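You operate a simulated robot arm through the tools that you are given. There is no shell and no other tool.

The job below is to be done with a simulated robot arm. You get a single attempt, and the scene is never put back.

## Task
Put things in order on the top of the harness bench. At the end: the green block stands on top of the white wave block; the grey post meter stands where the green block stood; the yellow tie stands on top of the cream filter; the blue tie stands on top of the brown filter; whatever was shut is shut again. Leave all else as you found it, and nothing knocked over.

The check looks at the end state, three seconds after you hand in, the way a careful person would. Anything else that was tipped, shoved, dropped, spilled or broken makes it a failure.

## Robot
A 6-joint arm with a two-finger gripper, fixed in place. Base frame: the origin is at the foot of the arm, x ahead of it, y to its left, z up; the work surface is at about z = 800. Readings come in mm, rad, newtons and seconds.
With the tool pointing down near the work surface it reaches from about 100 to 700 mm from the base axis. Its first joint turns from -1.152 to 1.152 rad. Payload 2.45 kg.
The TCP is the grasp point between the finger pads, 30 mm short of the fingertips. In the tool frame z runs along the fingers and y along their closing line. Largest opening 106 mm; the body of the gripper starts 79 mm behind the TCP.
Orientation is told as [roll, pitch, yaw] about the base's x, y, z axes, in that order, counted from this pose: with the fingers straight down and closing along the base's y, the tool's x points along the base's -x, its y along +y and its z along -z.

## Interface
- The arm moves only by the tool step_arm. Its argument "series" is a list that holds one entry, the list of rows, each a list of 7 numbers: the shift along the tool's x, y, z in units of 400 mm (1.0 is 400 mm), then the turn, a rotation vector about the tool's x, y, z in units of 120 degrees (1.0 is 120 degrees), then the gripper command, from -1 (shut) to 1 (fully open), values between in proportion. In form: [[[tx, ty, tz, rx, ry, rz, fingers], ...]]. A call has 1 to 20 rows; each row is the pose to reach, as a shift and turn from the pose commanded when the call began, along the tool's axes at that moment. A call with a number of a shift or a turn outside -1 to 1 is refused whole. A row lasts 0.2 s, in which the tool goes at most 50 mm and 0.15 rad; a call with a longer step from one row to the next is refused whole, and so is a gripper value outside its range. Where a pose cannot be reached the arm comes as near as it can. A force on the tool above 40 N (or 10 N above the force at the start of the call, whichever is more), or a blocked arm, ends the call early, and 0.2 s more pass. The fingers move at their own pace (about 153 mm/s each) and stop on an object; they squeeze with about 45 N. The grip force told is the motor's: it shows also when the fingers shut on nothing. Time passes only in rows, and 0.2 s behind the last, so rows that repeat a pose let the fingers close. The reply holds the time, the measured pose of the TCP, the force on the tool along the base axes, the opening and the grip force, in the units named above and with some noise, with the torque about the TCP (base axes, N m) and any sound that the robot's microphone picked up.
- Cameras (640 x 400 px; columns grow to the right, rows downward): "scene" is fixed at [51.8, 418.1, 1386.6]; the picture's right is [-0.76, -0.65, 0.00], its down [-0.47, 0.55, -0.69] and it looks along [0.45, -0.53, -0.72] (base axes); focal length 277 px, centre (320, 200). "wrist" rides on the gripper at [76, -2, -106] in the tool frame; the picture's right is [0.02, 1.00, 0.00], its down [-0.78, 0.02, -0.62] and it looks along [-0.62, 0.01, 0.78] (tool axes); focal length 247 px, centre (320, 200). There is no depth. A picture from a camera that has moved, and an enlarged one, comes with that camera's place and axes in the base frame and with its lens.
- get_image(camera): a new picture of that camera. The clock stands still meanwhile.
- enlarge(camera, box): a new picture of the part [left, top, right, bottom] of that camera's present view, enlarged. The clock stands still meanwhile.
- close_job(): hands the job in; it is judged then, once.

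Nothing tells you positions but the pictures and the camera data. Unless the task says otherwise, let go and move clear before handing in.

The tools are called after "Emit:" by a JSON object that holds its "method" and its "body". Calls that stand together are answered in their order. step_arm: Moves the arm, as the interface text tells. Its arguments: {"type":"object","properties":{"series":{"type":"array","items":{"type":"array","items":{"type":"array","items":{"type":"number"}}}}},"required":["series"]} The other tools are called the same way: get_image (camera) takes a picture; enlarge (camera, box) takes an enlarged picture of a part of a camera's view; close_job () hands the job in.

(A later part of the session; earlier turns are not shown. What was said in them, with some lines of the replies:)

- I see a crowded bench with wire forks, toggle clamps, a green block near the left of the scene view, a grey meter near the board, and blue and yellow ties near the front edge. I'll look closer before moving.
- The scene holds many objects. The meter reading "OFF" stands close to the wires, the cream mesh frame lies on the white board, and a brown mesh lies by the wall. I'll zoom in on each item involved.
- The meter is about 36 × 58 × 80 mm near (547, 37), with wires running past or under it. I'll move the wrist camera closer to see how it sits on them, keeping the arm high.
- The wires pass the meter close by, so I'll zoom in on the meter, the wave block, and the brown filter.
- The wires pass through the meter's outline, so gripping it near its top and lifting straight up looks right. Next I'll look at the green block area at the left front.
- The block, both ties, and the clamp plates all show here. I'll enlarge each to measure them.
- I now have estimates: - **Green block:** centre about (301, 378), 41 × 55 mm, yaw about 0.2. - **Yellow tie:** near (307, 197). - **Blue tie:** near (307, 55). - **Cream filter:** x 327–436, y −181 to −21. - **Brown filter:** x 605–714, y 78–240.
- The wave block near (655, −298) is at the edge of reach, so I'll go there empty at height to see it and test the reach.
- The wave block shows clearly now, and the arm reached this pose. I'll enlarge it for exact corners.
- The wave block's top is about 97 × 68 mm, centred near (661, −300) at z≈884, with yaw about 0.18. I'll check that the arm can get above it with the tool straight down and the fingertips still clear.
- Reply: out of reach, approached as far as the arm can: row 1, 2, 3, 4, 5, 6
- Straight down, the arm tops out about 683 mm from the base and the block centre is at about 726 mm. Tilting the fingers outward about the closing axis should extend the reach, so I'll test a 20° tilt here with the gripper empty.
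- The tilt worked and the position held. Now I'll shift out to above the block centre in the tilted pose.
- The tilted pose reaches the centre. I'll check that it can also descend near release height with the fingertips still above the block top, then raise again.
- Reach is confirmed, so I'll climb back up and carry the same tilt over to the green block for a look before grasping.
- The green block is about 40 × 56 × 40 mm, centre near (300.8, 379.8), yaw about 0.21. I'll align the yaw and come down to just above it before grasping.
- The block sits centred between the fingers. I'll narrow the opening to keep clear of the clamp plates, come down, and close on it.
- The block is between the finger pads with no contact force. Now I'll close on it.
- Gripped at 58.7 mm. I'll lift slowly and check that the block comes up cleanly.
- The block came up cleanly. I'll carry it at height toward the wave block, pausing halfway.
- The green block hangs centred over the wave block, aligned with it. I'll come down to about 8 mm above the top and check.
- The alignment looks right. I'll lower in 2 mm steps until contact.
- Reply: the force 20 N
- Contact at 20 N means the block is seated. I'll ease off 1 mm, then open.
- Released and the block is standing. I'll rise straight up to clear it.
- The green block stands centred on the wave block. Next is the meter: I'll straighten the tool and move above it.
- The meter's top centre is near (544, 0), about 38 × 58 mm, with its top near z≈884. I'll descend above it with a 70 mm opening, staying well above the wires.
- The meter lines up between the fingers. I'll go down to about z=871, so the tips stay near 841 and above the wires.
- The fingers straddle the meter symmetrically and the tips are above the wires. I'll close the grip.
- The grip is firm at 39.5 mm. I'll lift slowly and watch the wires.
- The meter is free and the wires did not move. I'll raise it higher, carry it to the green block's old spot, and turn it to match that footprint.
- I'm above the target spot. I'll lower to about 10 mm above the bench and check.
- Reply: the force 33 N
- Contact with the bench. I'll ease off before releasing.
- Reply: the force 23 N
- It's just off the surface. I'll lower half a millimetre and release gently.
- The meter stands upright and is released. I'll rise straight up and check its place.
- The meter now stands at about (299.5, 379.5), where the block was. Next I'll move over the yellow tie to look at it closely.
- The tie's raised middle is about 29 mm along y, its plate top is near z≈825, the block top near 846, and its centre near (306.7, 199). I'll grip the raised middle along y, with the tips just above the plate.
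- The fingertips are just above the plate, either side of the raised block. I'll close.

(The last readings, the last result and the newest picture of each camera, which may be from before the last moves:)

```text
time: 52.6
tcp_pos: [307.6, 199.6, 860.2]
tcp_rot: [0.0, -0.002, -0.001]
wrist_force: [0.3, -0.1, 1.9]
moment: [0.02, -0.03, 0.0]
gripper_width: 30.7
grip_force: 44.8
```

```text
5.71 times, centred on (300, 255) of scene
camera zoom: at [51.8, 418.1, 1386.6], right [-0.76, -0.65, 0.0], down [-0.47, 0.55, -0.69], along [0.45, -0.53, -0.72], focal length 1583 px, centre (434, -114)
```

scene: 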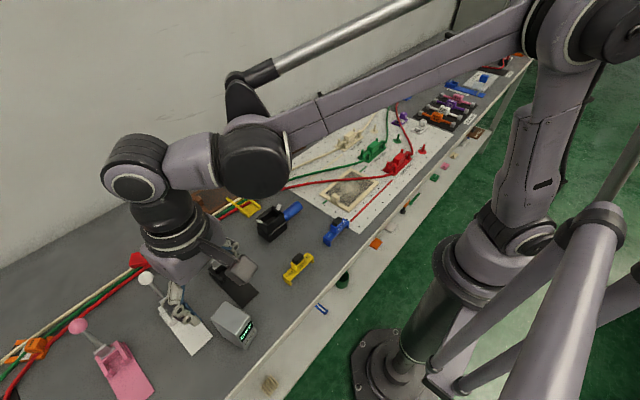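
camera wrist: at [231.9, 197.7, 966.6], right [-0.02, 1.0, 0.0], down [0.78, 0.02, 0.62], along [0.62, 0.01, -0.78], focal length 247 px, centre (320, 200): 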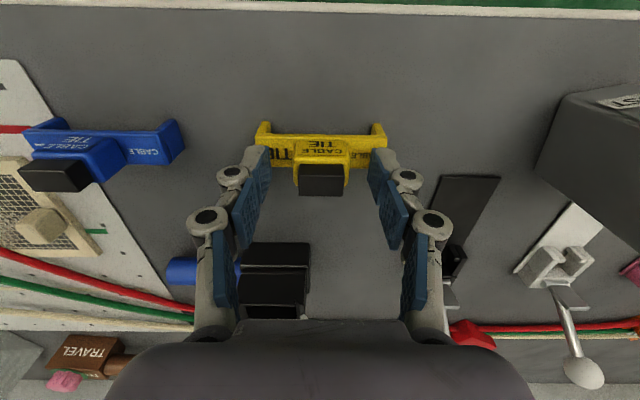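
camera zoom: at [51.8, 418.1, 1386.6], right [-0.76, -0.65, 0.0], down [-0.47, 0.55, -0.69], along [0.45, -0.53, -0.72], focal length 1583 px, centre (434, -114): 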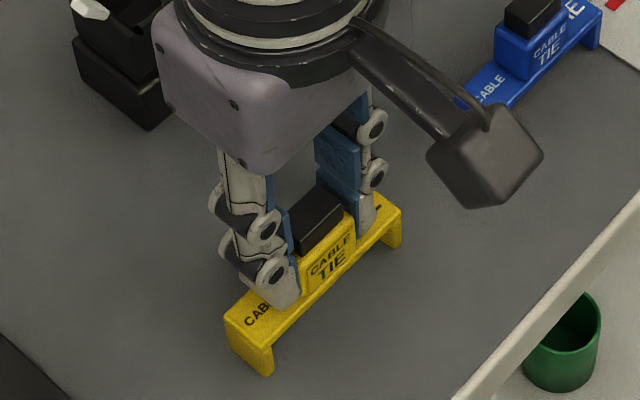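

Gripped at 30.7 mm. I'll lift and carry it high over to the cream filter.

Emit:
{"method": "step_arm", "body": {"series": [[[0, 0, -0.02, 0, 0, 0, -1], [0, 0, -0.08, 0, 0, 0, -1], [0, 0, -0.17, 0, 0, 0, -1], [0, 0, -0.27, 0, 0, 0, -1], [-0.0156, -0.091, -0.28, 0, 0, 0, -1], [-0.0313, -0.182, -0.28, 0, 0, 0, -1], [-0.0469, -0.273, -0.28, 0, 0, 0, -1], [-0.0625, -0.364, -0.28, 0, 0, 0, -1], [-0.0781, -0.455, -0.28, 0, 0, 0, -1], [-0.0938, -0.546, -0.28, 0, 0, 0, -1], [-0.1094, -0.637, -0.28, 0, 0, 0, -1], [-0.125, -0.7275, -0.28, 0, 0, 0, -1], [-0.125, -0.7275, -0.28, 0, 0, 0, -1]]]}}

Emit:
{"method": "get_image", "body": {"camera": "wrist"}}

Emit:
{"method": "get_image", "body": {"camera": "scene"}}

```text
time: 55.4
tcp_pos: [356.4, -95.3, 973.4]
tcp_rot: [0.0, -0.001, 0.0]
wrist_force: [0.9, 0.1, -0.1]
moment: [0.02, 0.01, 0.05]
gripper_width: 30.2
grip_force: 45.3
```

```text
taken
camera wrist: at [281.8, -96.4, 1078.9], right [-0.02, 1.0, 0.0], down [0.78, 0.02, 0.62], along [0.62, 0.01, -0.78], focal length 247 px, centre (320, 200)
```

wrist: 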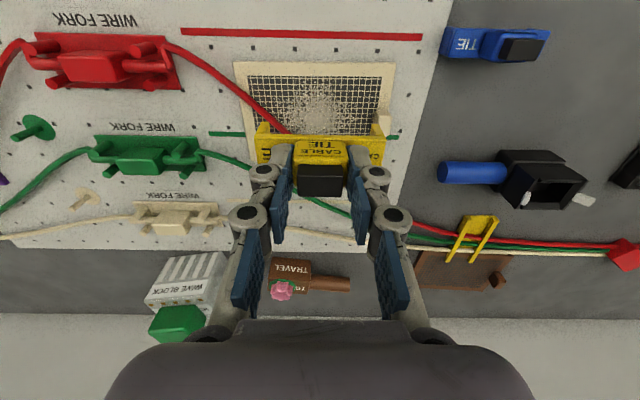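

```text
taken
```

scene: 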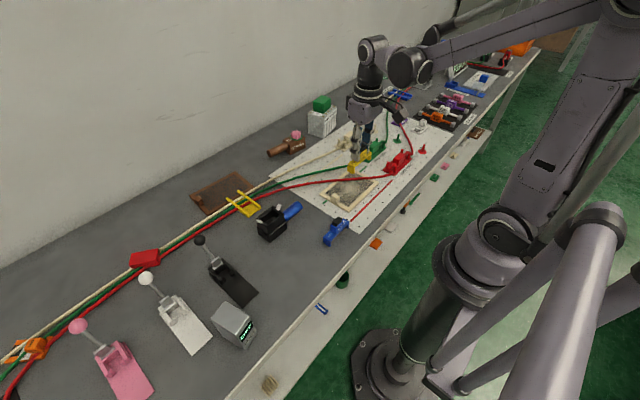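

I'll measure the filter, its knob, and the wire crossing from here.

Emit:
{"method": "enlarge", "body": {"camera": "wrist", "box": [200, 40, 440, 190]}}

Emit:
{"method": "enlarge", "body": {"camera": "scene", "box": [310, 130, 410, 215]}}

```text
2.67 times, centred on (320, 115) of wrist
camera zoom: at [281.8, -96.4, 1078.9], right [-0.02, 1.0, 0.0], down [0.78, 0.02, 0.62], along [0.62, 0.01, -0.78], focal length 659 px, centre (320, 427)
```

zoom: 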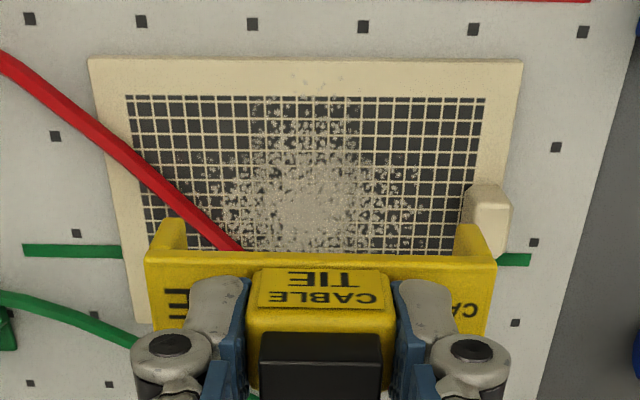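

```text
4.71 times, centred on (360, 172) of scene
camera zoom: at [51.8, 418.1, 1386.6], right [-0.76, -0.65, 0.0], down [-0.47, 0.55, -0.69], along [0.45, -0.53, -0.72], focal length 1304 px, centre (132, 329)
```

zoom: 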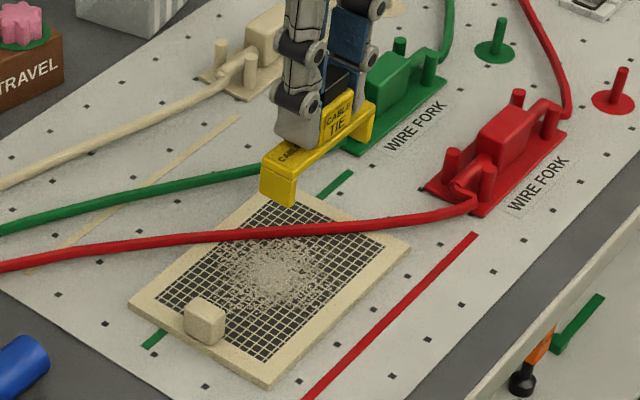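

The filter spans x 327–436 and y −181 to −22, and the red wire crosses its far left corner. Placing the tie at (358, −94) keeps it clear of the wire and the knob. I'll lower to about 20 mm above.

Emit:
{"method": "step_arm", "body": {"series": [[[-0.002, 0.002, 0.08, 0, 0, 0, -1], [-0.005, 0.0045, 0.16, 0, 0, 0, -1], [-0.005, 0.0045, 0.215, 0, 0, 0, -1], [-0.005, 0.0045, 0.215, 0, 0, 0, -1]]]}}

Emit:
{"method": "get_image", "body": {"camera": "wrist"}}

Emit:
{"method": "enlarge", "body": {"camera": "scene", "box": [310, 130, 410, 215]}}

```text
time: 56.4
tcp_pos: [360.4, -89.6, 885.9]
tcp_rot: [0.0, 0.0, -0.002]
wrist_force: [-0.5, 0.6, -0.6]
moment: [-0.01, -0.03, -0.01]
gripper_width: 30.2
grip_force: 44.5
```

```text
taken
camera wrist: at [285.1, -91.9, 991.6], right [-0.02, 1.0, 0.0], down [0.78, 0.02, 0.62], along [0.62, 0.01, -0.78], focal length 247 px, centre (320, 200)
```

wrist: 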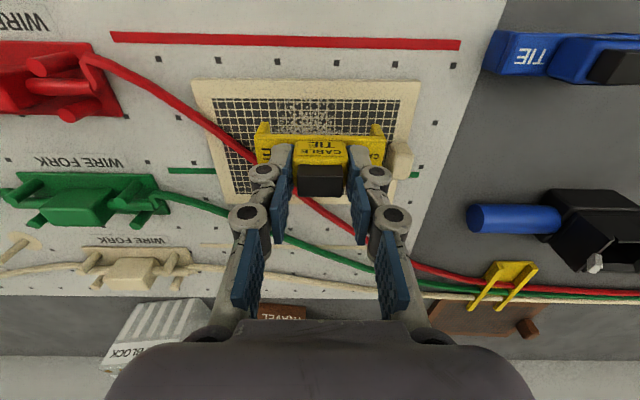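

```text
4.71 times, centred on (360, 172) of scene
camera zoom: at [51.8, 418.1, 1386.6], right [-0.76, -0.65, 0.0], down [-0.47, 0.55, -0.69], along [0.45, -0.53, -0.72], focal length 1304 px, centre (132, 329)
```

zoom: 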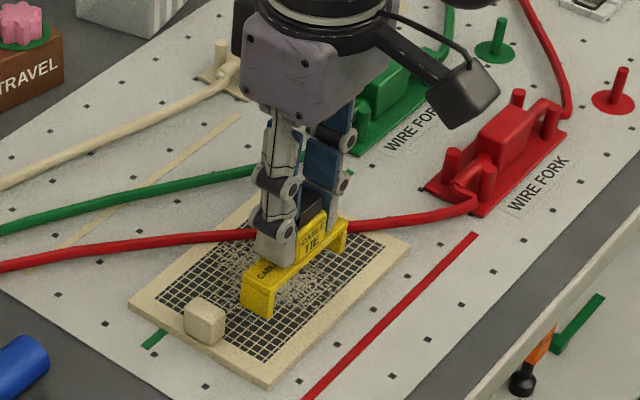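

Emit:
{"method": "step_arm", "body": {"series": [[[0.0035, -0.004, 0.01, 0, 0, 0, -1], [0.007, -0.0075, 0.02, 0, 0, 0, -1], [0.007, -0.0075, 0.0275, 0, 0, 0, -1], [0.007, -0.0075, 0.0325, 0, 0, 0, -1], [0.007, -0.0075, 0.0325, 0, 0, 0, -1]]]}}

Emit:
{"method": "enlarge", "body": {"camera": "scene", "box": [310, 130, 410, 215]}}

```text
time: 57.6
tcp_pos: [356.4, -91.9, 873.1]
tcp_rot: [0.0, 0.001, -0.002]
wrist_force: [-0.1, 0.6, 0.3]
moment: [0.02, 0.02, 0.0]
gripper_width: 30.3
grip_force: 44.6
```

```text
4.71 times, centred on (360, 172) of scene
camera zoom: at [51.8, 418.1, 1386.6], right [-0.76, -0.65, 0.0], down [-0.47, 0.55, -0.69], along [0.45, -0.53, -0.72], focal length 1304 px, centre (132, 329)
```

zoom: 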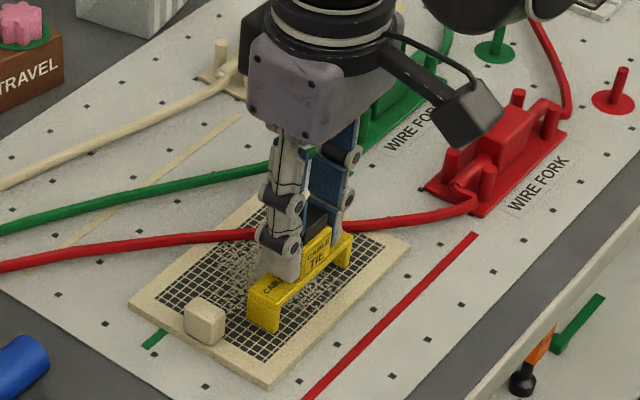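

Emit:
{"method": "step_arm", "body": {"series": [[[0, 0, 0.0025, 0, 0, 0, -1], [0, 0, 0.005, 0, 0, 0, -1], [0, 0, 0.0075, 0, 0, 0, -1], [0, 0, 0.01, 0, 0, 0, -1]]]}}

```text
time: 58.6
tcp_pos: [358.2, -92.6, 868.8]
tcp_rot: [0.002, 0.0, -0.002]
wrist_force: [-1.1, 0.3, 7.1]
moment: [0.02, 0.01, -0.01]
gripper_width: 30.3
grip_force: 45.0
```

Contact at 7 N, so the tie is resting on the filter. I'll release gently.

Emit:
{"method": "step_arm", "body": {"series": [[[0, 0, -0.0005, 0, 0, 0, -1], [0, 0, -0.0005, 0, 0, 0, -0.38], [0, 0, -0.0005, 0, 0, 0, -0.25], [0, 0, -0.0005, 0, 0, 0, 0], [0, 0, -0.0005, 0, 0, 0, 0.1]]]}}

Emit:
{"method": "enlarge", "body": {"camera": "scene", "box": [310, 130, 410, 215]}}

Emit:
{"method": "get_image", "body": {"camera": "wrist"}}

```text
time: 59.8
tcp_pos: [357.3, -92.3, 868.8]
tcp_rot: [0.0, 0.0, -0.002]
wrist_force: [0.5, -0.5, -0.3]
moment: [-0.01, 0.0, 0.03]
gripper_width: 58.2
grip_force: 0.0
```

```text
4.71 times, centred on (360, 172) of scene
camera zoom: at [51.8, 418.1, 1386.6], right [-0.76, -0.65, 0.0], down [-0.47, 0.55, -0.69], along [0.45, -0.53, -0.72], focal length 1304 px, centre (132, 329)
```

zoom: 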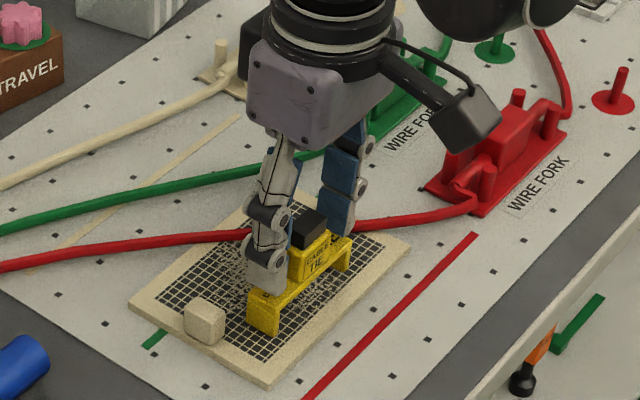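

```text
taken
camera wrist: at [282.1, -95.2, 975.3], right [-0.02, 1.0, 0.0], down [0.78, 0.02, 0.62], along [0.62, 0.01, -0.78], focal length 247 px, centre (320, 200)
```

wrist: 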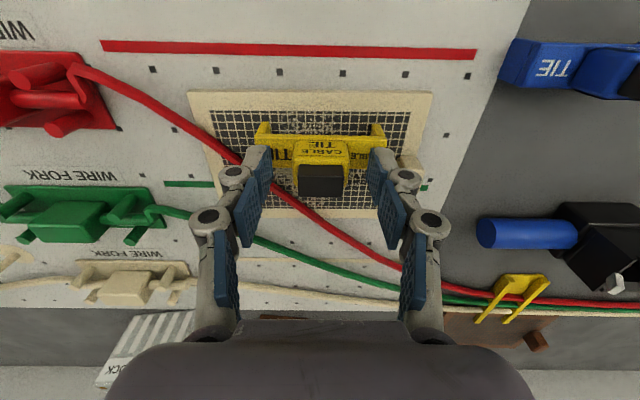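

The yellow tie is released and standing. I'll rise up and check.

Emit:
{"method": "step_arm", "body": {"series": [[[0, 0, -0.03, 0, 0, 0, 0.1], [0, 0, -0.08, 0, 0, 0, 0.1], [0, 0, -0.17, 0, 0, 0, 0.3], [0, 0, -0.26, 0, 0, 0, 0.5], [0, 0, -0.26, 0, 0, 0, 0.5]]]}}

Emit:
{"method": "get_image", "body": {"camera": "wrist"}}

Emit:
{"method": "enlarge", "body": {"camera": "scene", "box": [310, 130, 410, 215]}}

```text
time: 61.0
tcp_pos: [354.5, -93.7, 973.5]
tcp_rot: [-0.001, 0.001, -0.001]
wrist_force: [0.4, -1.0, 0.1]
moment: [0.0, -0.01, 0.02]
gripper_width: 79.4
grip_force: 0.0
```

```text
taken
camera wrist: at [280.7, -95.0, 1080.5], right [-0.02, 1.0, 0.0], down [0.78, 0.02, 0.62], along [0.62, 0.01, -0.78], focal length 247 px, centre (320, 200)
```

wrist: 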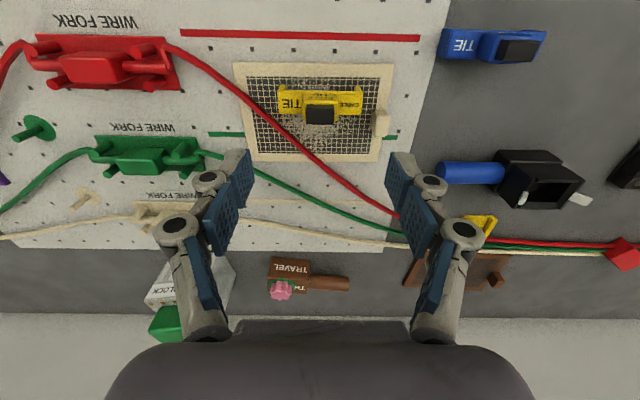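

```text
4.71 times, centred on (360, 172) of scene
camera zoom: at [51.8, 418.1, 1386.6], right [-0.76, -0.65, 0.0], down [-0.47, 0.55, -0.69], along [0.45, -0.53, -0.72], focal length 1304 px, centre (132, 329)
```

zoom: 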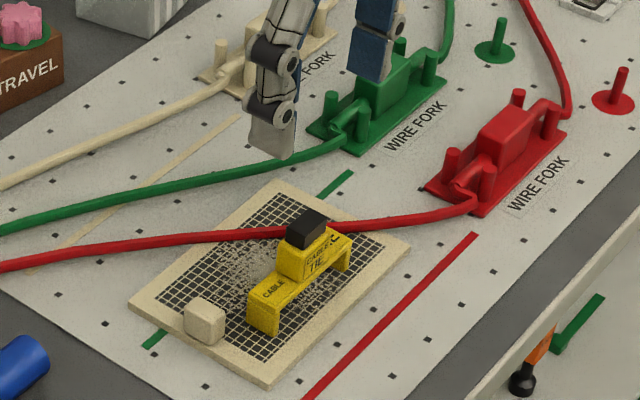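

The yellow tie stands on the cream filter, clear of the wire. Next is the blue tie.

Emit:
{"method": "step_arm", "body": {"series": [[[0.03, 0.093, 0.0, 0, 0, 0, 0.5], [0.06, 0.186, 0.02, 0, 0, 0, 0.5], [0.09, 0.279, 0.05, 0, 0, 0, 0.5], [0.12, 0.3725, 0.0825, 0, 0, 0, 0.5], [0.12, 0.3725, 0.0825, 0, 0, 0, 0.5]]]}}

Emit:
{"method": "get_image", "body": {"camera": "wrist"}}

Emit:
{"method": "enlarge", "body": {"camera": "wrist", "box": [240, 60, 400, 160]}}

Emit:
{"method": "enlarge", "body": {"camera": "scene", "box": [300, 195, 380, 260]}}

```text
time: 62.2
tcp_pos: [309.5, 57.4, 939.5]
tcp_rot: [0.0, 0.001, -0.001]
wrist_force: [0.1, 0.3, 0.5]
moment: [0.01, -0.01, 0.0]
gripper_width: 79.4
grip_force: 0.0
```

```text
taken
camera wrist: at [234.7, 54.8, 1045.5], right [-0.02, 1.0, 0.0], down [0.78, 0.02, 0.62], along [0.62, 0.01, -0.78], focal length 247 px, centre (320, 200)
```

wrist: 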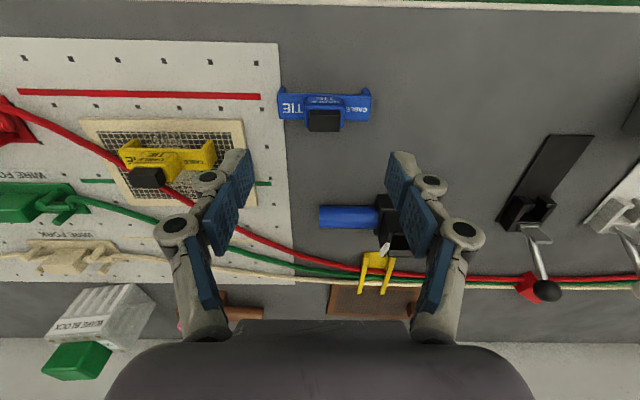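

```text
4.00 times, centred on (320, 110) of wrist
camera zoom: at [234.7, 54.8, 1045.5], right [-0.02, 1.0, 0.0], down [0.78, 0.02, 0.62], along [0.62, 0.01, -0.78], focal length 988 px, centre (320, 560)
```

zoom: 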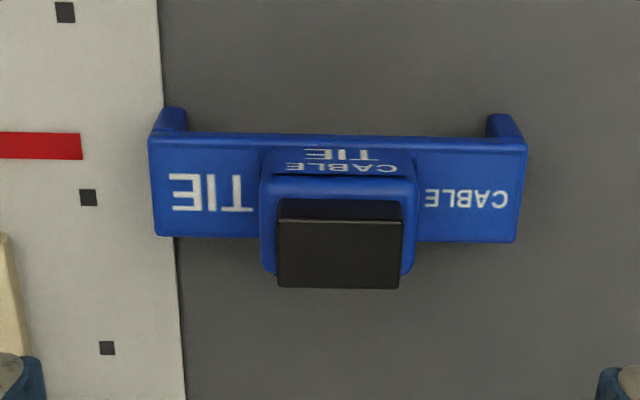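

```text
6.15 times, centred on (340, 228) of scene
camera zoom: at [51.8, 418.1, 1386.6], right [-0.76, -0.65, 0.0], down [-0.47, 0.55, -0.69], along [0.45, -0.53, -0.72], focal length 1705 px, centre (197, 31)
```

zoom: 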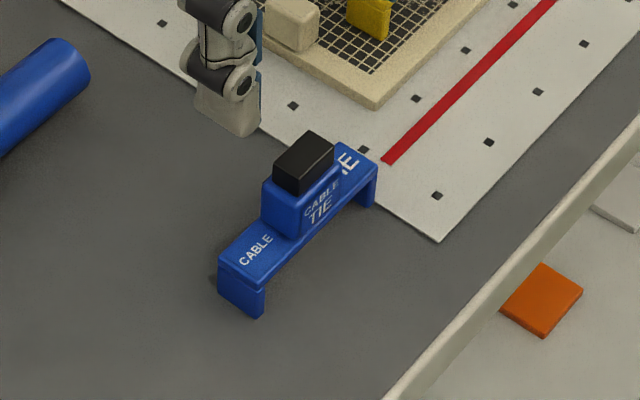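

The blue tie's centre is near (306.8, 59), the same shape as the yellow. I'll come down with the same grip.

Emit:
{"method": "step_arm", "body": {"series": [[[0.0035, 0.0025, 0.06, 0, 0, 0, 0.13], [0.0065, 0.0045, 0.12, 0, 0, 0, 0.13], [0.0065, 0.0045, 0.156, 0, 0, 0, 0.13], [0.0065, 0.0045, 0.156, 0, 0, 0, 0.13]]]}}

Emit:
{"method": "get_image", "body": {"camera": "wrist"}}

```text
time: 63.2
tcp_pos: [305.2, 59.0, 877.7]
tcp_rot: [0.001, 0.0, -0.001]
wrist_force: [-0.4, 0.1, -0.3]
moment: [-0.02, -0.02, -0.01]
gripper_width: 59.7
grip_force: 0.2
```

```text
taken
camera wrist: at [230.8, 56.4, 984.3], right [-0.02, 1.0, 0.0], down [0.78, 0.02, 0.62], along [0.62, 0.01, -0.78], focal length 247 px, centre (320, 200)
```

wrist: 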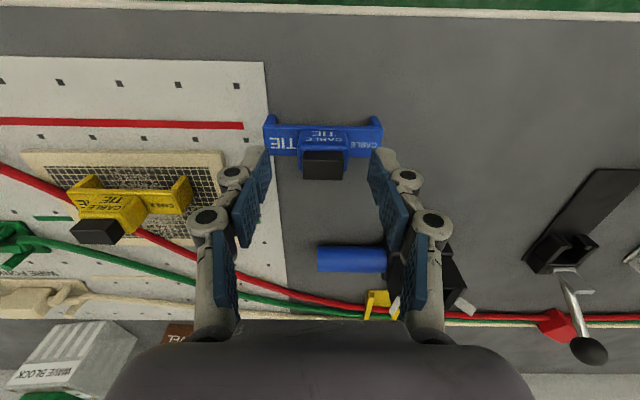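

Emit:
{"method": "step_arm", "body": {"series": [[[-0.003, 0, 0.02, 0, 0, 0, 0.13], [-0.003, 0, 0.035, 0, 0, 0, 0.13], [-0.003, 0, 0.0435, 0, 0, 0, 0.13], [-0.003, 0, 0.0435, 0, 0, 0, 0.13]]]}}

Emit:
{"method": "enlarge", "body": {"camera": "scene", "box": [300, 190, 380, 260]}}

Emit:
{"method": "get_image", "body": {"camera": "wrist"}}

```text
time: 64.2
tcp_pos: [306.6, 58.8, 860.0]
tcp_rot: [0.0, 0.001, -0.002]
wrist_force: [-0.6, -0.1, -0.1]
moment: [0.01, -0.01, -0.04]
gripper_width: 60.0
grip_force: 0.1
```

```text
5.71 times, centred on (340, 225) of scene
camera zoom: at [51.8, 418.1, 1386.6], right [-0.76, -0.65, 0.0], down [-0.47, 0.55, -0.69], along [0.45, -0.53, -0.72], focal length 1583 px, centre (206, 57)
```

zoom: 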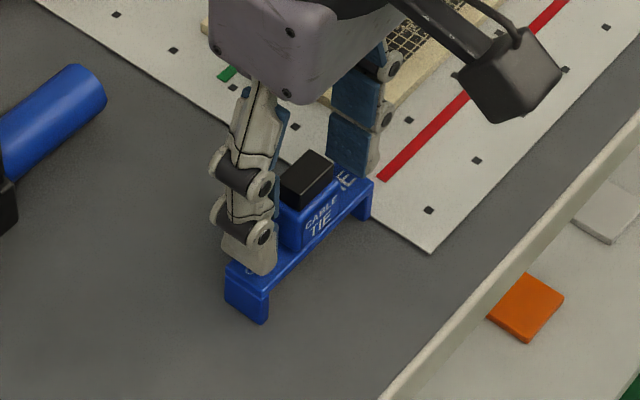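

```text
taken
camera wrist: at [231.4, 56.6, 966.7], right [-0.02, 1.0, 0.0], down [0.78, 0.02, 0.62], along [0.62, 0.01, -0.78], focal length 247 px, centre (320, 200)
```

wrist: 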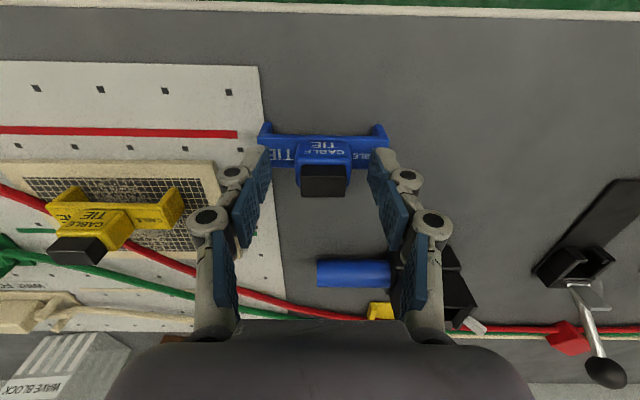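

Emit:
{"method": "step_arm", "body": {"series": [[[0, 0, 0, 0, 0, 0, -0.1], [0, 0, 0, 0, 0, 0, -0.3], [0, 0, 0, 0, 0, 0, -1], [0, 0, 0, 0, 0, 0, -1], [0, 0, 0, 0, 0, 0, -1]]]}}

Emit:
{"method": "step_arm", "body": {"series": [[[0, 0, -0.02, 0, 0, 0, -1], [0, 0, -0.08, 0, 0, 0, -1], [0, 0, -0.17, 0, 0, 0, -1], [0, 0, -0.27, 0, 0, 0, -1], [0, 0, -0.35, 0, 0, 0, -1], [0, 0, -0.35, 0, 0, 0, -1]]]}}

Emit:
{"method": "get_image", "body": {"camera": "wrist"}}

Emit:
{"method": "get_image", "body": {"camera": "scene"}}

```text
time: 65.4
tcp_pos: [306.6, 58.4, 860.3]
tcp_rot: [-0.001, 0.001, -0.001]
wrist_force: [0.1, 1.9, 3.5]
moment: [0.08, 0.0, -0.01]
gripper_width: 30.3
grip_force: 45.2
```

```text
time: 66.8
tcp_pos: [308.4, 58.3, 998.2]
tcp_rot: [0.001, 0.0, 0.0]
wrist_force: [-0.6, -0.5, -0.3]
moment: [0.03, -0.01, 0.02]
gripper_width: 30.1
grip_force: 45.3
```

```text
taken
camera wrist: at [232.8, 56.9, 1105.2], right [-0.02, 1.0, 0.0], down [0.78, 0.02, 0.62], along [0.62, 0.01, -0.78], focal length 247 px, centre (320, 200)
```

wrist: 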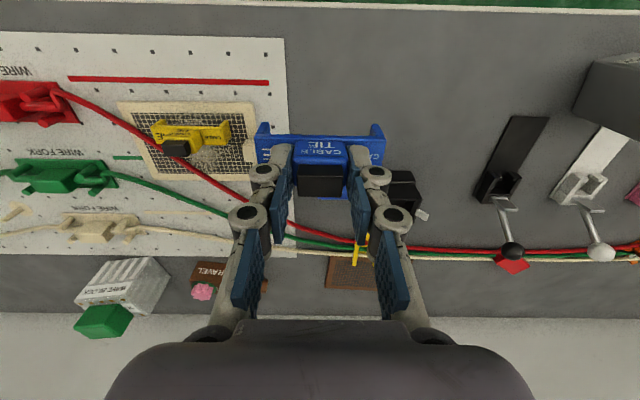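

```text
taken
```

scene: 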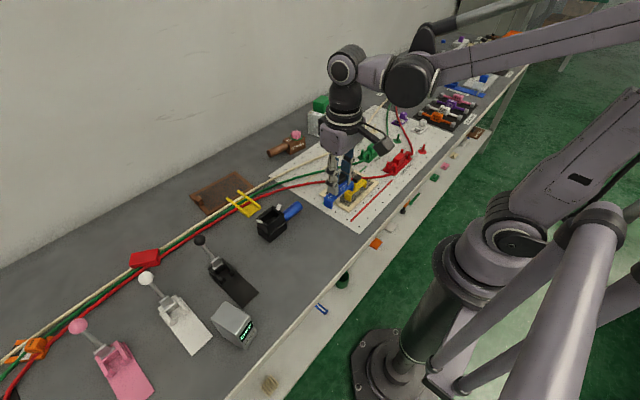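

The blue tie is lifted. I'll carry it to the brown filter, stopping short of it to measure.

Emit:
{"method": "step_arm", "body": {"series": [[[-0.0974, 0.0286, 0, 0, 0, 0, -1], [-0.1948, 0.0573, 0, 0, 0, 0, -1], [-0.2921, 0.0859, 0, 0, 0, 0, -1], [-0.3895, 0.1145, 0, 0, 0, 0, -1], [-0.4869, 0.1431, 0, 0, 0, 0, -1], [-0.5843, 0.1718, 0, 0, 0, 0, -1], [-0.6816, 0.2004, 0, 0, 0, 0, -1], [-0.779, 0.229, 0, 0, 0, 0, -1], [-0.779, 0.229, 0, 0, 0, 0, -1]]]}}

Emit:
{"method": "get_image", "body": {"camera": "wrist"}}

Emit:
{"method": "enlarge", "body": {"camera": "wrist", "box": [200, 40, 440, 190]}}

Emit:
{"method": "enlarge", "body": {"camera": "scene", "box": [180, 145, 300, 225]}}

```text
time: 68.8
tcp_pos: [618.7, 149.6, 1000.7]
tcp_rot: [0.0, 0.001, 0.001]
wrist_force: [1.2, -0.3, -1.3]
moment: [-0.04, -0.01, 0.04]
gripper_width: 30.5
grip_force: 44.7
```

```text
taken
camera wrist: at [544.4, 147.6, 1107.5], right [-0.02, 1.0, 0.0], down [0.78, 0.02, 0.62], along [0.62, 0.01, -0.78], focal length 247 px, centre (320, 200)
```

wrist: 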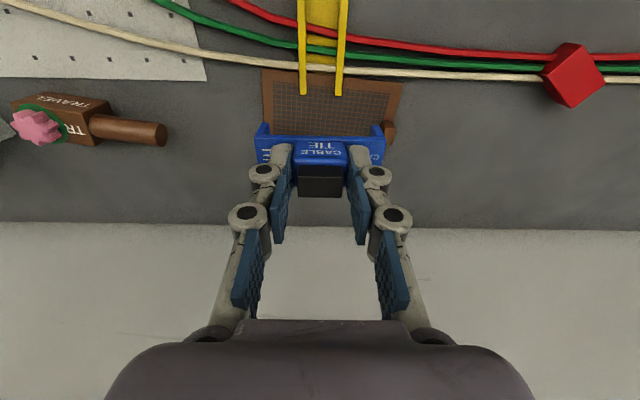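

```text
2.67 times, centred on (320, 115) of wrist
camera zoom: at [544.4, 147.6, 1107.5], right [-0.02, 1.0, 0.0], down [0.78, 0.02, 0.62], along [0.62, 0.01, -0.78], focal length 659 px, centre (320, 427)
```

zoom: 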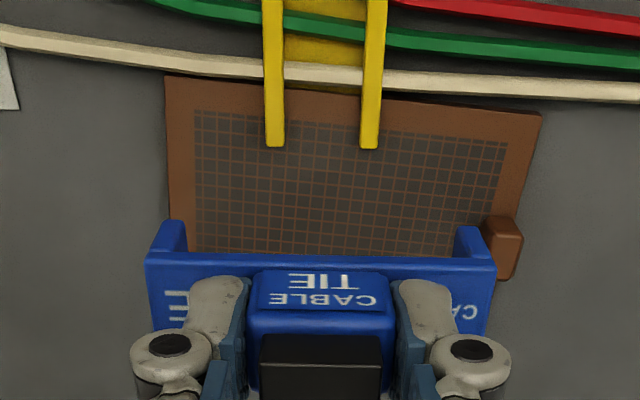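

```text
5.00 times, centred on (240, 185) of scene
camera zoom: at [51.8, 418.1, 1386.6], right [-0.76, -0.65, 0.0], down [-0.47, 0.55, -0.69], along [0.45, -0.53, -0.72], focal length 1386 px, centre (720, 275)
```

zoom: 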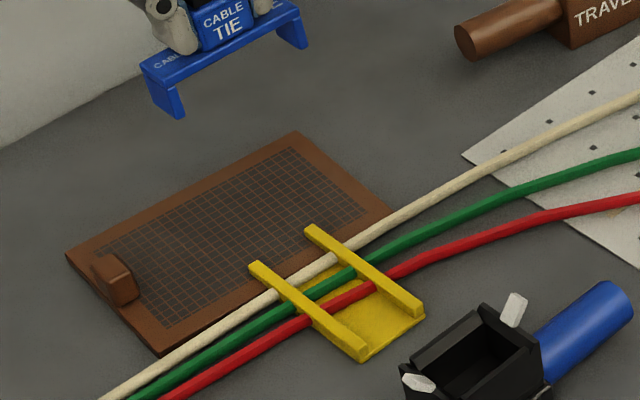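

The brown filter is centred near (662, 159) with yaw about −0.07. The saddle rails end at x≈625 and the knob is near (667, 233). I'll aim for (660, 150) and match the yaw.

Emit:
{"method": "step_arm", "body": {"series": [[[-0.035, 0, 0.04, 0, 0, 0.012, -1], [-0.07, 0, 0.085, 0, 0, 0.024, -1], [-0.1033, 0.001, 0.125, 0, 0, 0.0344, -1], [-0.1033, 0.001, 0.17, 0, 0, 0.0344, -1], [-0.1033, 0.001, 0.17, 0, 0, 0.0344, -1]]]}}

Emit:
{"method": "get_image", "body": {"camera": "wrist"}}

Emit:
{"method": "enlarge", "body": {"camera": "scene", "box": [180, 145, 300, 225]}}

```text
time: 70.0
tcp_pos: [661.9, 149.8, 933.6]
tcp_rot: [0.0, 0.0, -0.073]
wrist_force: [0.4, -0.3, -1.1]
moment: [0.0, -0.01, 0.02]
gripper_width: 30.4
grip_force: 45.1
```

```text
taken
camera wrist: at [586.7, 153.4, 1039.3], right [0.05, 1.0, 0.0], down [0.78, -0.04, 0.62], along [0.62, -0.03, -0.78], focal length 247 px, centre (320, 200)
```

wrist: 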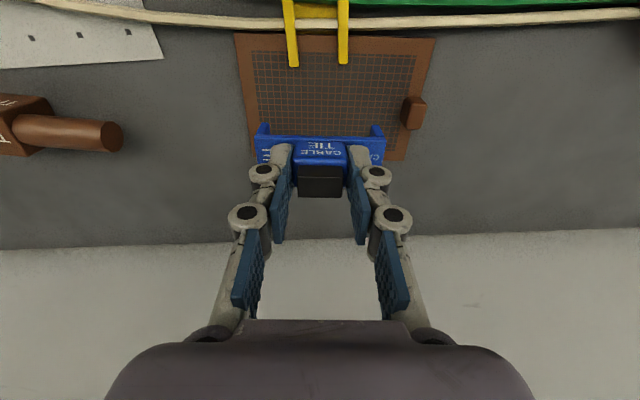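

```text
5.00 times, centred on (240, 185) of scene
camera zoom: at [51.8, 418.1, 1386.6], right [-0.76, -0.65, 0.0], down [-0.47, 0.55, -0.69], along [0.45, -0.53, -0.72], focal length 1386 px, centre (720, 275)
```

zoom: 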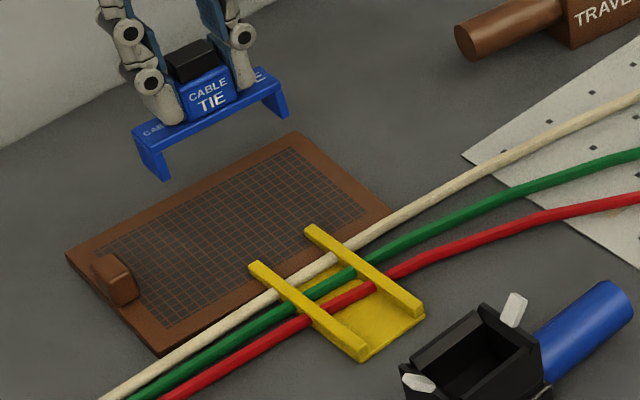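

The tie is aligned over the filter and clear of the rails and knob. I'll lower to about 10 mm above.

Emit:
{"method": "step_arm", "body": {"series": [[[0.002, 0, 0.05, 0, 0, 0, -1], [0.003, 0, 0.1, 0, 0, 0, -1], [0.003, 0, 0.134, 0, 0, 0, -1], [0.003, 0, 0.134, 0, 0, 0, -1]]]}}

Emit:
{"method": "get_image", "body": {"camera": "wrist"}}

Emit:
{"method": "enlarge", "body": {"camera": "scene", "box": [180, 145, 300, 225]}}

```text
time: 71.0
tcp_pos: [659.8, 149.8, 879.9]
tcp_rot: [-0.001, 0.001, -0.073]
wrist_force: [-1.1, -0.1, -0.2]
moment: [0.01, -0.01, 0.02]
gripper_width: 30.2
grip_force: 44.6
```

```text
taken
camera wrist: at [583.7, 153.6, 986.0], right [0.05, 1.0, 0.0], down [0.78, -0.04, 0.62], along [0.62, -0.03, -0.78], focal length 247 px, centre (320, 200)
```

wrist: 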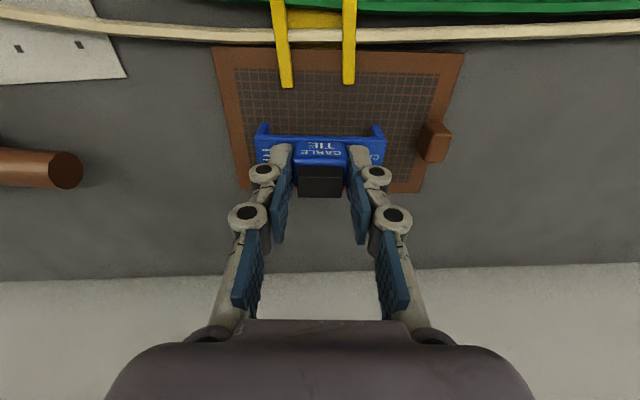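

```text
5.00 times, centred on (240, 185) of scene
camera zoom: at [51.8, 418.1, 1386.6], right [-0.76, -0.65, 0.0], down [-0.47, 0.55, -0.69], along [0.45, -0.53, -0.72], focal length 1386 px, centre (720, 275)
```

zoom: 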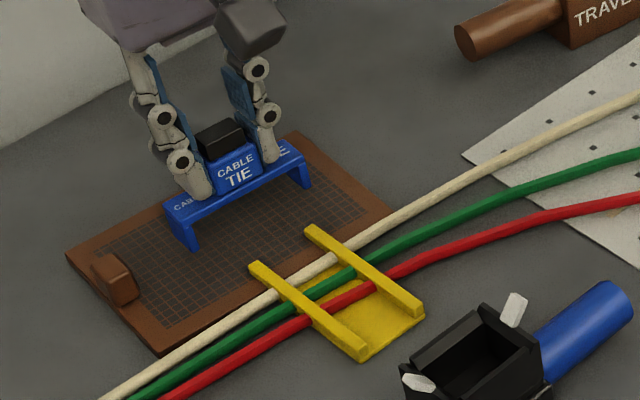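

Everything looks clear. I'll lower in small steps to contact.

Emit:
{"method": "step_arm", "body": {"series": [[[0, 0, 0.0075, 0, 0, 0, -1], [0, 0, 0.015, 0, 0, 0, -1], [0, 0, 0.02, 0, 0, 0, -1], [0, 0, 0.0225, 0, 0, 0, -1], [0, 0, 0.025, 0, 0, 0, -1]]]}}

```text
time: 72.2
tcp_pos: [659.9, 149.1, 869.0]
tcp_rot: [0.0, -0.001, -0.073]
wrist_force: [-0.3, 0.3, 0.4]
moment: [0.02, 0.0, -0.03]
gripper_width: 30.5
grip_force: 44.5
```

Emit:
{"method": "step_arm", "body": {"series": [[[0, 0, 0.0015, 0, 0, 0, -1], [0, 0, 0.003, 0, 0, 0, -1], [0, 0, 0.0045, 0, 0, 0, -1]]]}}

```text
time: 73.0
tcp_pos: [657.7, 150.5, 868.5]
tcp_rot: [0.0, -0.002, -0.074]
wrist_force: [3.4, -0.8, 18.1]
moment: [0.03, -0.19, -0.01]
gripper_width: 30.1
grip_force: 44.7
```

Contact. I'll ease off a little, then release.

Emit:
{"method": "step_arm", "body": {"series": [[[0, 0, -0.002, 0, 0, 0, -1], [0, 0, -0.002, 0, 0, 0, -1]]]}}

```text
time: 73.6
tcp_pos: [659.1, 149.2, 867.7]
tcp_rot: [0.0, -0.002, -0.071]
wrist_force: [2.8, 0.6, 14.3]
moment: [0.02, -0.18, 0.0]
gripper_width: 30.3
grip_force: 45.1
```

Emit:
{"method": "step_arm", "body": {"series": [[[0, 0, -0.0015, 0, 0, 0, -1], [0, 0, -0.0015, 0, 0, 0, -1]]]}}

```text
time: 74.2
tcp_pos: [660.5, 149.2, 868.0]
tcp_rot: [-0.002, 0.0, -0.074]
wrist_force: [-0.6, 0.2, 6.3]
moment: [0.07, 0.03, 0.0]
gripper_width: 30.4
grip_force: 44.7
```

Emit:
{"method": "step_arm", "body": {"series": [[[0, 0, 0, 0, 0, 0, -0.38], [0, 0, 0, 0, 0, 0, -0.25], [0, 0, 0, 0, 0, 0, 0], [0, 0, 0, 0, 0, 0, 0.1]]]}}

Emit:
{"method": "get_image", "body": {"camera": "wrist"}}

Emit:
{"method": "enlarge", "body": {"camera": "scene", "box": [180, 145, 300, 225]}}

```text
time: 75.2
tcp_pos: [658.9, 148.9, 868.8]
tcp_rot: [0.0, 0.0, -0.073]
wrist_force: [0.0, -0.3, 0.3]
moment: [-0.03, -0.04, -0.02]
gripper_width: 58.1
grip_force: 0.1
```

```text
taken
camera wrist: at [584.5, 153.0, 974.8], right [0.05, 1.0, 0.0], down [0.78, -0.04, 0.62], along [0.62, -0.03, -0.78], focal length 247 px, centre (320, 200)
```

wrist: 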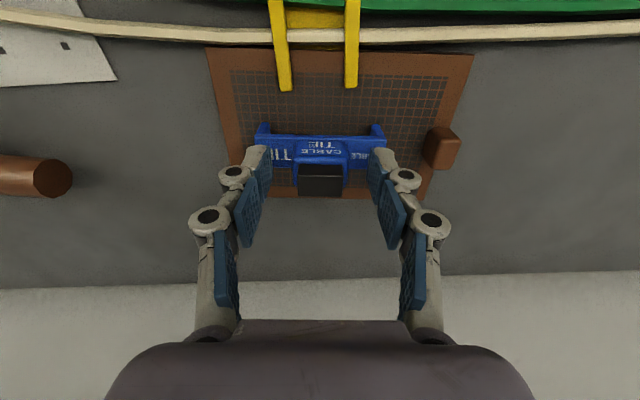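

```text
5.00 times, centred on (240, 185) of scene
camera zoom: at [51.8, 418.1, 1386.6], right [-0.76, -0.65, 0.0], down [-0.47, 0.55, -0.69], along [0.45, -0.53, -0.72], focal length 1386 px, centre (720, 275)
```

zoom: 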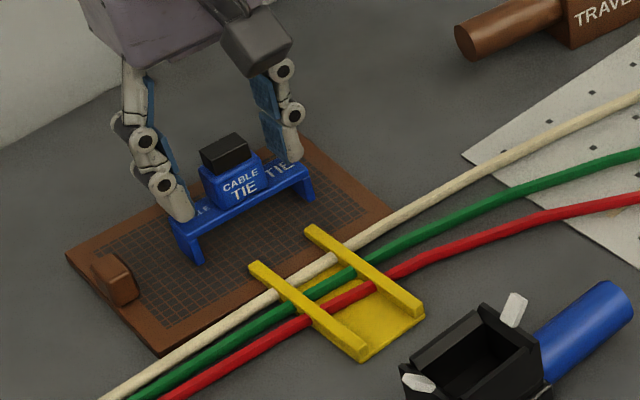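

Released and standing. I'll rise straight up past the tie, then retract inward and upward.

Emit:
{"method": "step_arm", "body": {"series": [[[0, 0, -0.03, 0, 0, 0, 0.1], [0, 0, -0.08, 0, 0, 0, 0.1], [0, 0, -0.15, 0, 0, 0, 0.1], [0.02, 0, -0.2, 0, 0, 0, 0.3], [0.08, 0, -0.28, 0, 0, 0, 0.5], [0.15, 0, -0.34, 0, 0, 0, 0.5], [0.23, -0.05, -0.38, 0, 0, 0, 0.5], [0.32, -0.1, -0.4, 0, 0, 0, 0.5], [0.42, -0.15, -0.4, 0, 0, 0, 0.5], [0.42, -0.15, -0.4, 0, 0, 0, 0.5]]]}}

Emit:
{"method": "get_image", "body": {"camera": "wrist"}}

Emit:
{"method": "get_image", "body": {"camera": "scene"}}

```text
time: 77.4
tcp_pos: [486.2, 100.2, 1027.8]
tcp_rot: [0.0, 0.0, -0.073]
wrist_force: [-0.1, -0.1, 0.2]
moment: [-0.01, -0.01, 0.04]
gripper_width: 79.2
grip_force: 0.1
```

```text
taken
camera wrist: at [411.6, 104.4, 1134.0], right [0.05, 1.0, 0.0], down [0.78, -0.04, 0.62], along [0.62, -0.03, -0.78], focal length 247 px, centre (320, 200)
```

wrist: 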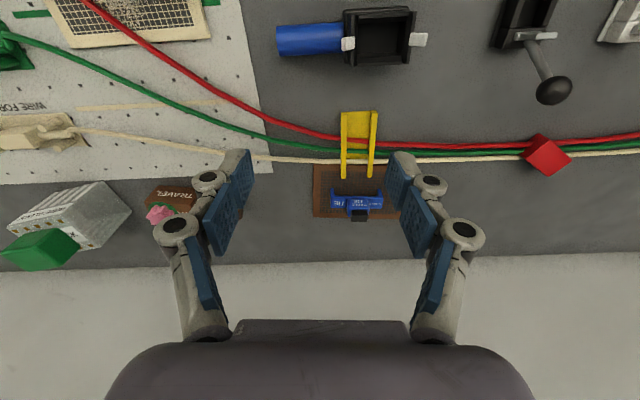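

```text
taken
```

scene: 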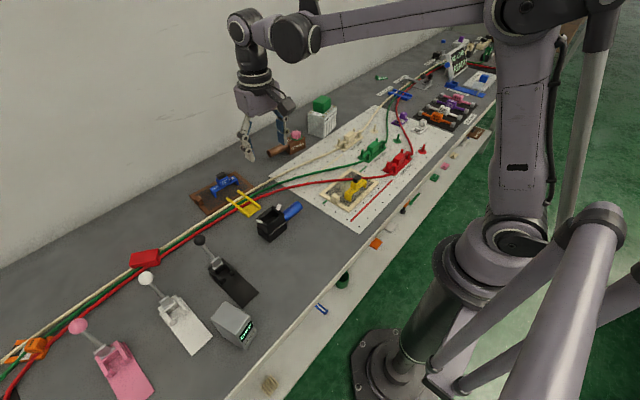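

All four placements look done, and I opened nothing that was shut. I'll return the arm to its starting pose and compare the whole scene with the beginning.

Emit:
{"method": "step_arm", "body": {"series": [[[0.037, -0.068, -0.04, 0, 0, -0.006, 0.6], [0.073, -0.137, -0.08, 0, 0, -0.012, 0.8], [0.11, -0.205, -0.12, 0, 0, -0.018, 1], [0.147, -0.273, -0.158, 0, 0, -0.024, 1], [0.183, -0.342, -0.197, 0, 0, -0.03, 1], [0.22, -0.41, -0.236, 0, 0, -0.0348, 1], [0.22, -0.41, -0.236, 0, 0, -0.0348, 1]]]}}

Emit:
{"method": "get_image", "body": {"camera": "scene"}}

Emit:
{"method": "get_image", "body": {"camera": "wrist"}}

Emit:
{"method": "enlarge", "body": {"camera": "scene", "box": [0, 200, 320, 400]}}

Emit:
{"method": "enlarge", "body": {"camera": "scene", "box": [240, 80, 440, 205]}}

Emit:
{"method": "enlarge", "body": {"camera": "scene", "box": [180, 145, 300, 225]}}

Emit:
{"method": "enlarge", "body": {"camera": "scene", "box": [380, 20, 540, 120]}}

```text
time: 79.0
tcp_pos: [386.2, -57.2, 1122.7]
tcp_rot: [0.001, -0.001, -0.001]
wrist_force: [-0.5, -0.1, 0.1]
moment: [0.03, -0.03, 0.05]
gripper_width: 106.0
grip_force: 0.1
```

```text
taken
```

scene: 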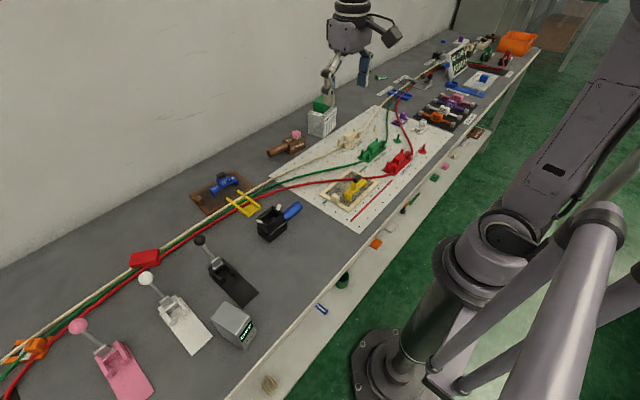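

```text
taken
camera wrist: at [312.4, -59.4, 1229.4], right [-0.02, 1.0, 0.0], down [0.78, 0.02, 0.62], along [0.62, 0.01, -0.78], focal length 247 px, centre (320, 200)
```

wrist: 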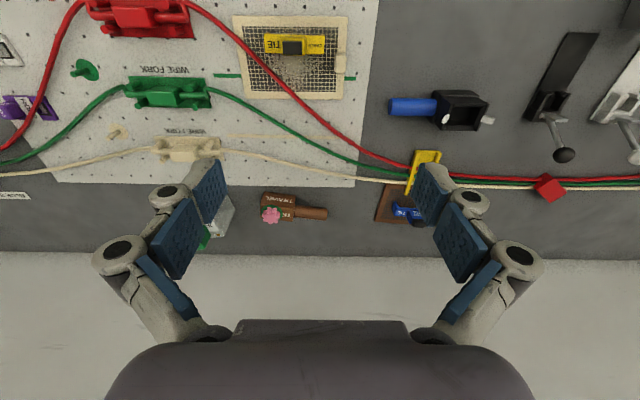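

```text
2.00 times, centred on (160, 300) of scene
camera zoom: at [51.8, 418.1, 1386.6], right [-0.76, -0.65, 0.0], down [-0.47, 0.55, -0.69], along [0.45, -0.53, -0.72], focal length 554 px, centre (640, 0)
```

zoom: 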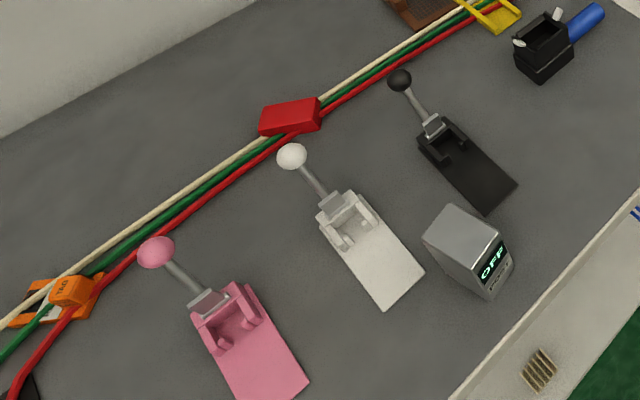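

```text
3.20 times, centred on (340, 142) of scene
camera zoom: at [51.8, 418.1, 1386.6], right [-0.76, -0.65, 0.0], down [-0.47, 0.55, -0.69], along [0.45, -0.53, -0.72], focal length 887 px, centre (256, 384)
```

zoom: 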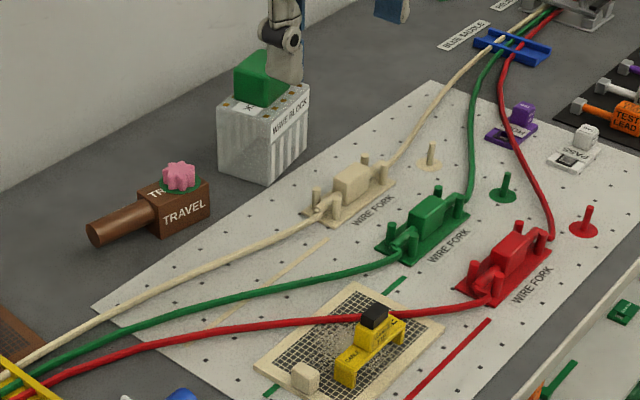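

```text
5.00 times, centred on (240, 185) of scene
camera zoom: at [51.8, 418.1, 1386.6], right [-0.76, -0.65, 0.0], down [-0.47, 0.55, -0.69], along [0.45, -0.53, -0.72], focal length 1386 px, centre (720, 275)
```

zoom: 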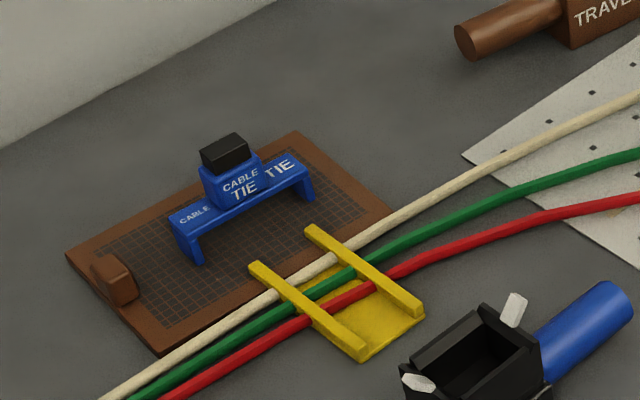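

```text
4.00 times, centred on (460, 70) of scene
camera zoom: at [51.8, 418.1, 1386.6], right [-0.76, -0.65, 0.0], down [-0.47, 0.55, -0.69], along [0.45, -0.53, -0.72], focal length 1108 px, centre (-240, 720)
```

zoom: 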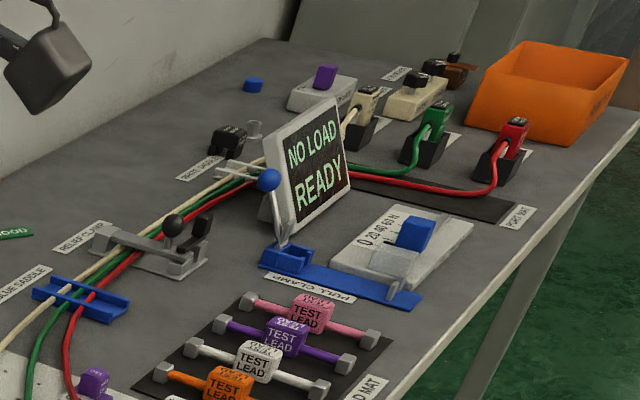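

The arm is clear and back near its start pose. The green block stands on the wave block, the meter stands where the green block was, and the yellow and blue ties stand on the cream and brown filters. Nothing else appears to have moved and nothing was opened, so I'm handing in.

Emit:
{"method": "close_job", "body": {}}

```text
The job is handed in.
```

The job is handed in, and the last pictures showed everything in place and upright:

- **Green block:** it stands near the centre of the white wave block. I set it down with the gripper tilted 20°, because the block's centre was out of reach with the tool straight down.
- **Grey post meter:** it stands within about 2 mm of where the green block's centre was, turned to line up with the old block. It lifted out from among the wires without moving them.
- **Yellow tie:** it stands on the cream filter, clear of the red wire and the knob.
- **Blue tie:** it stands on the brown filter, clear of the yellow saddle's rails and the knob.

I opened nothing that was shut, and I saw nothing else moved when I compared the pictures with those from the start. The gripper is empty and the arm is back near its starting pose.
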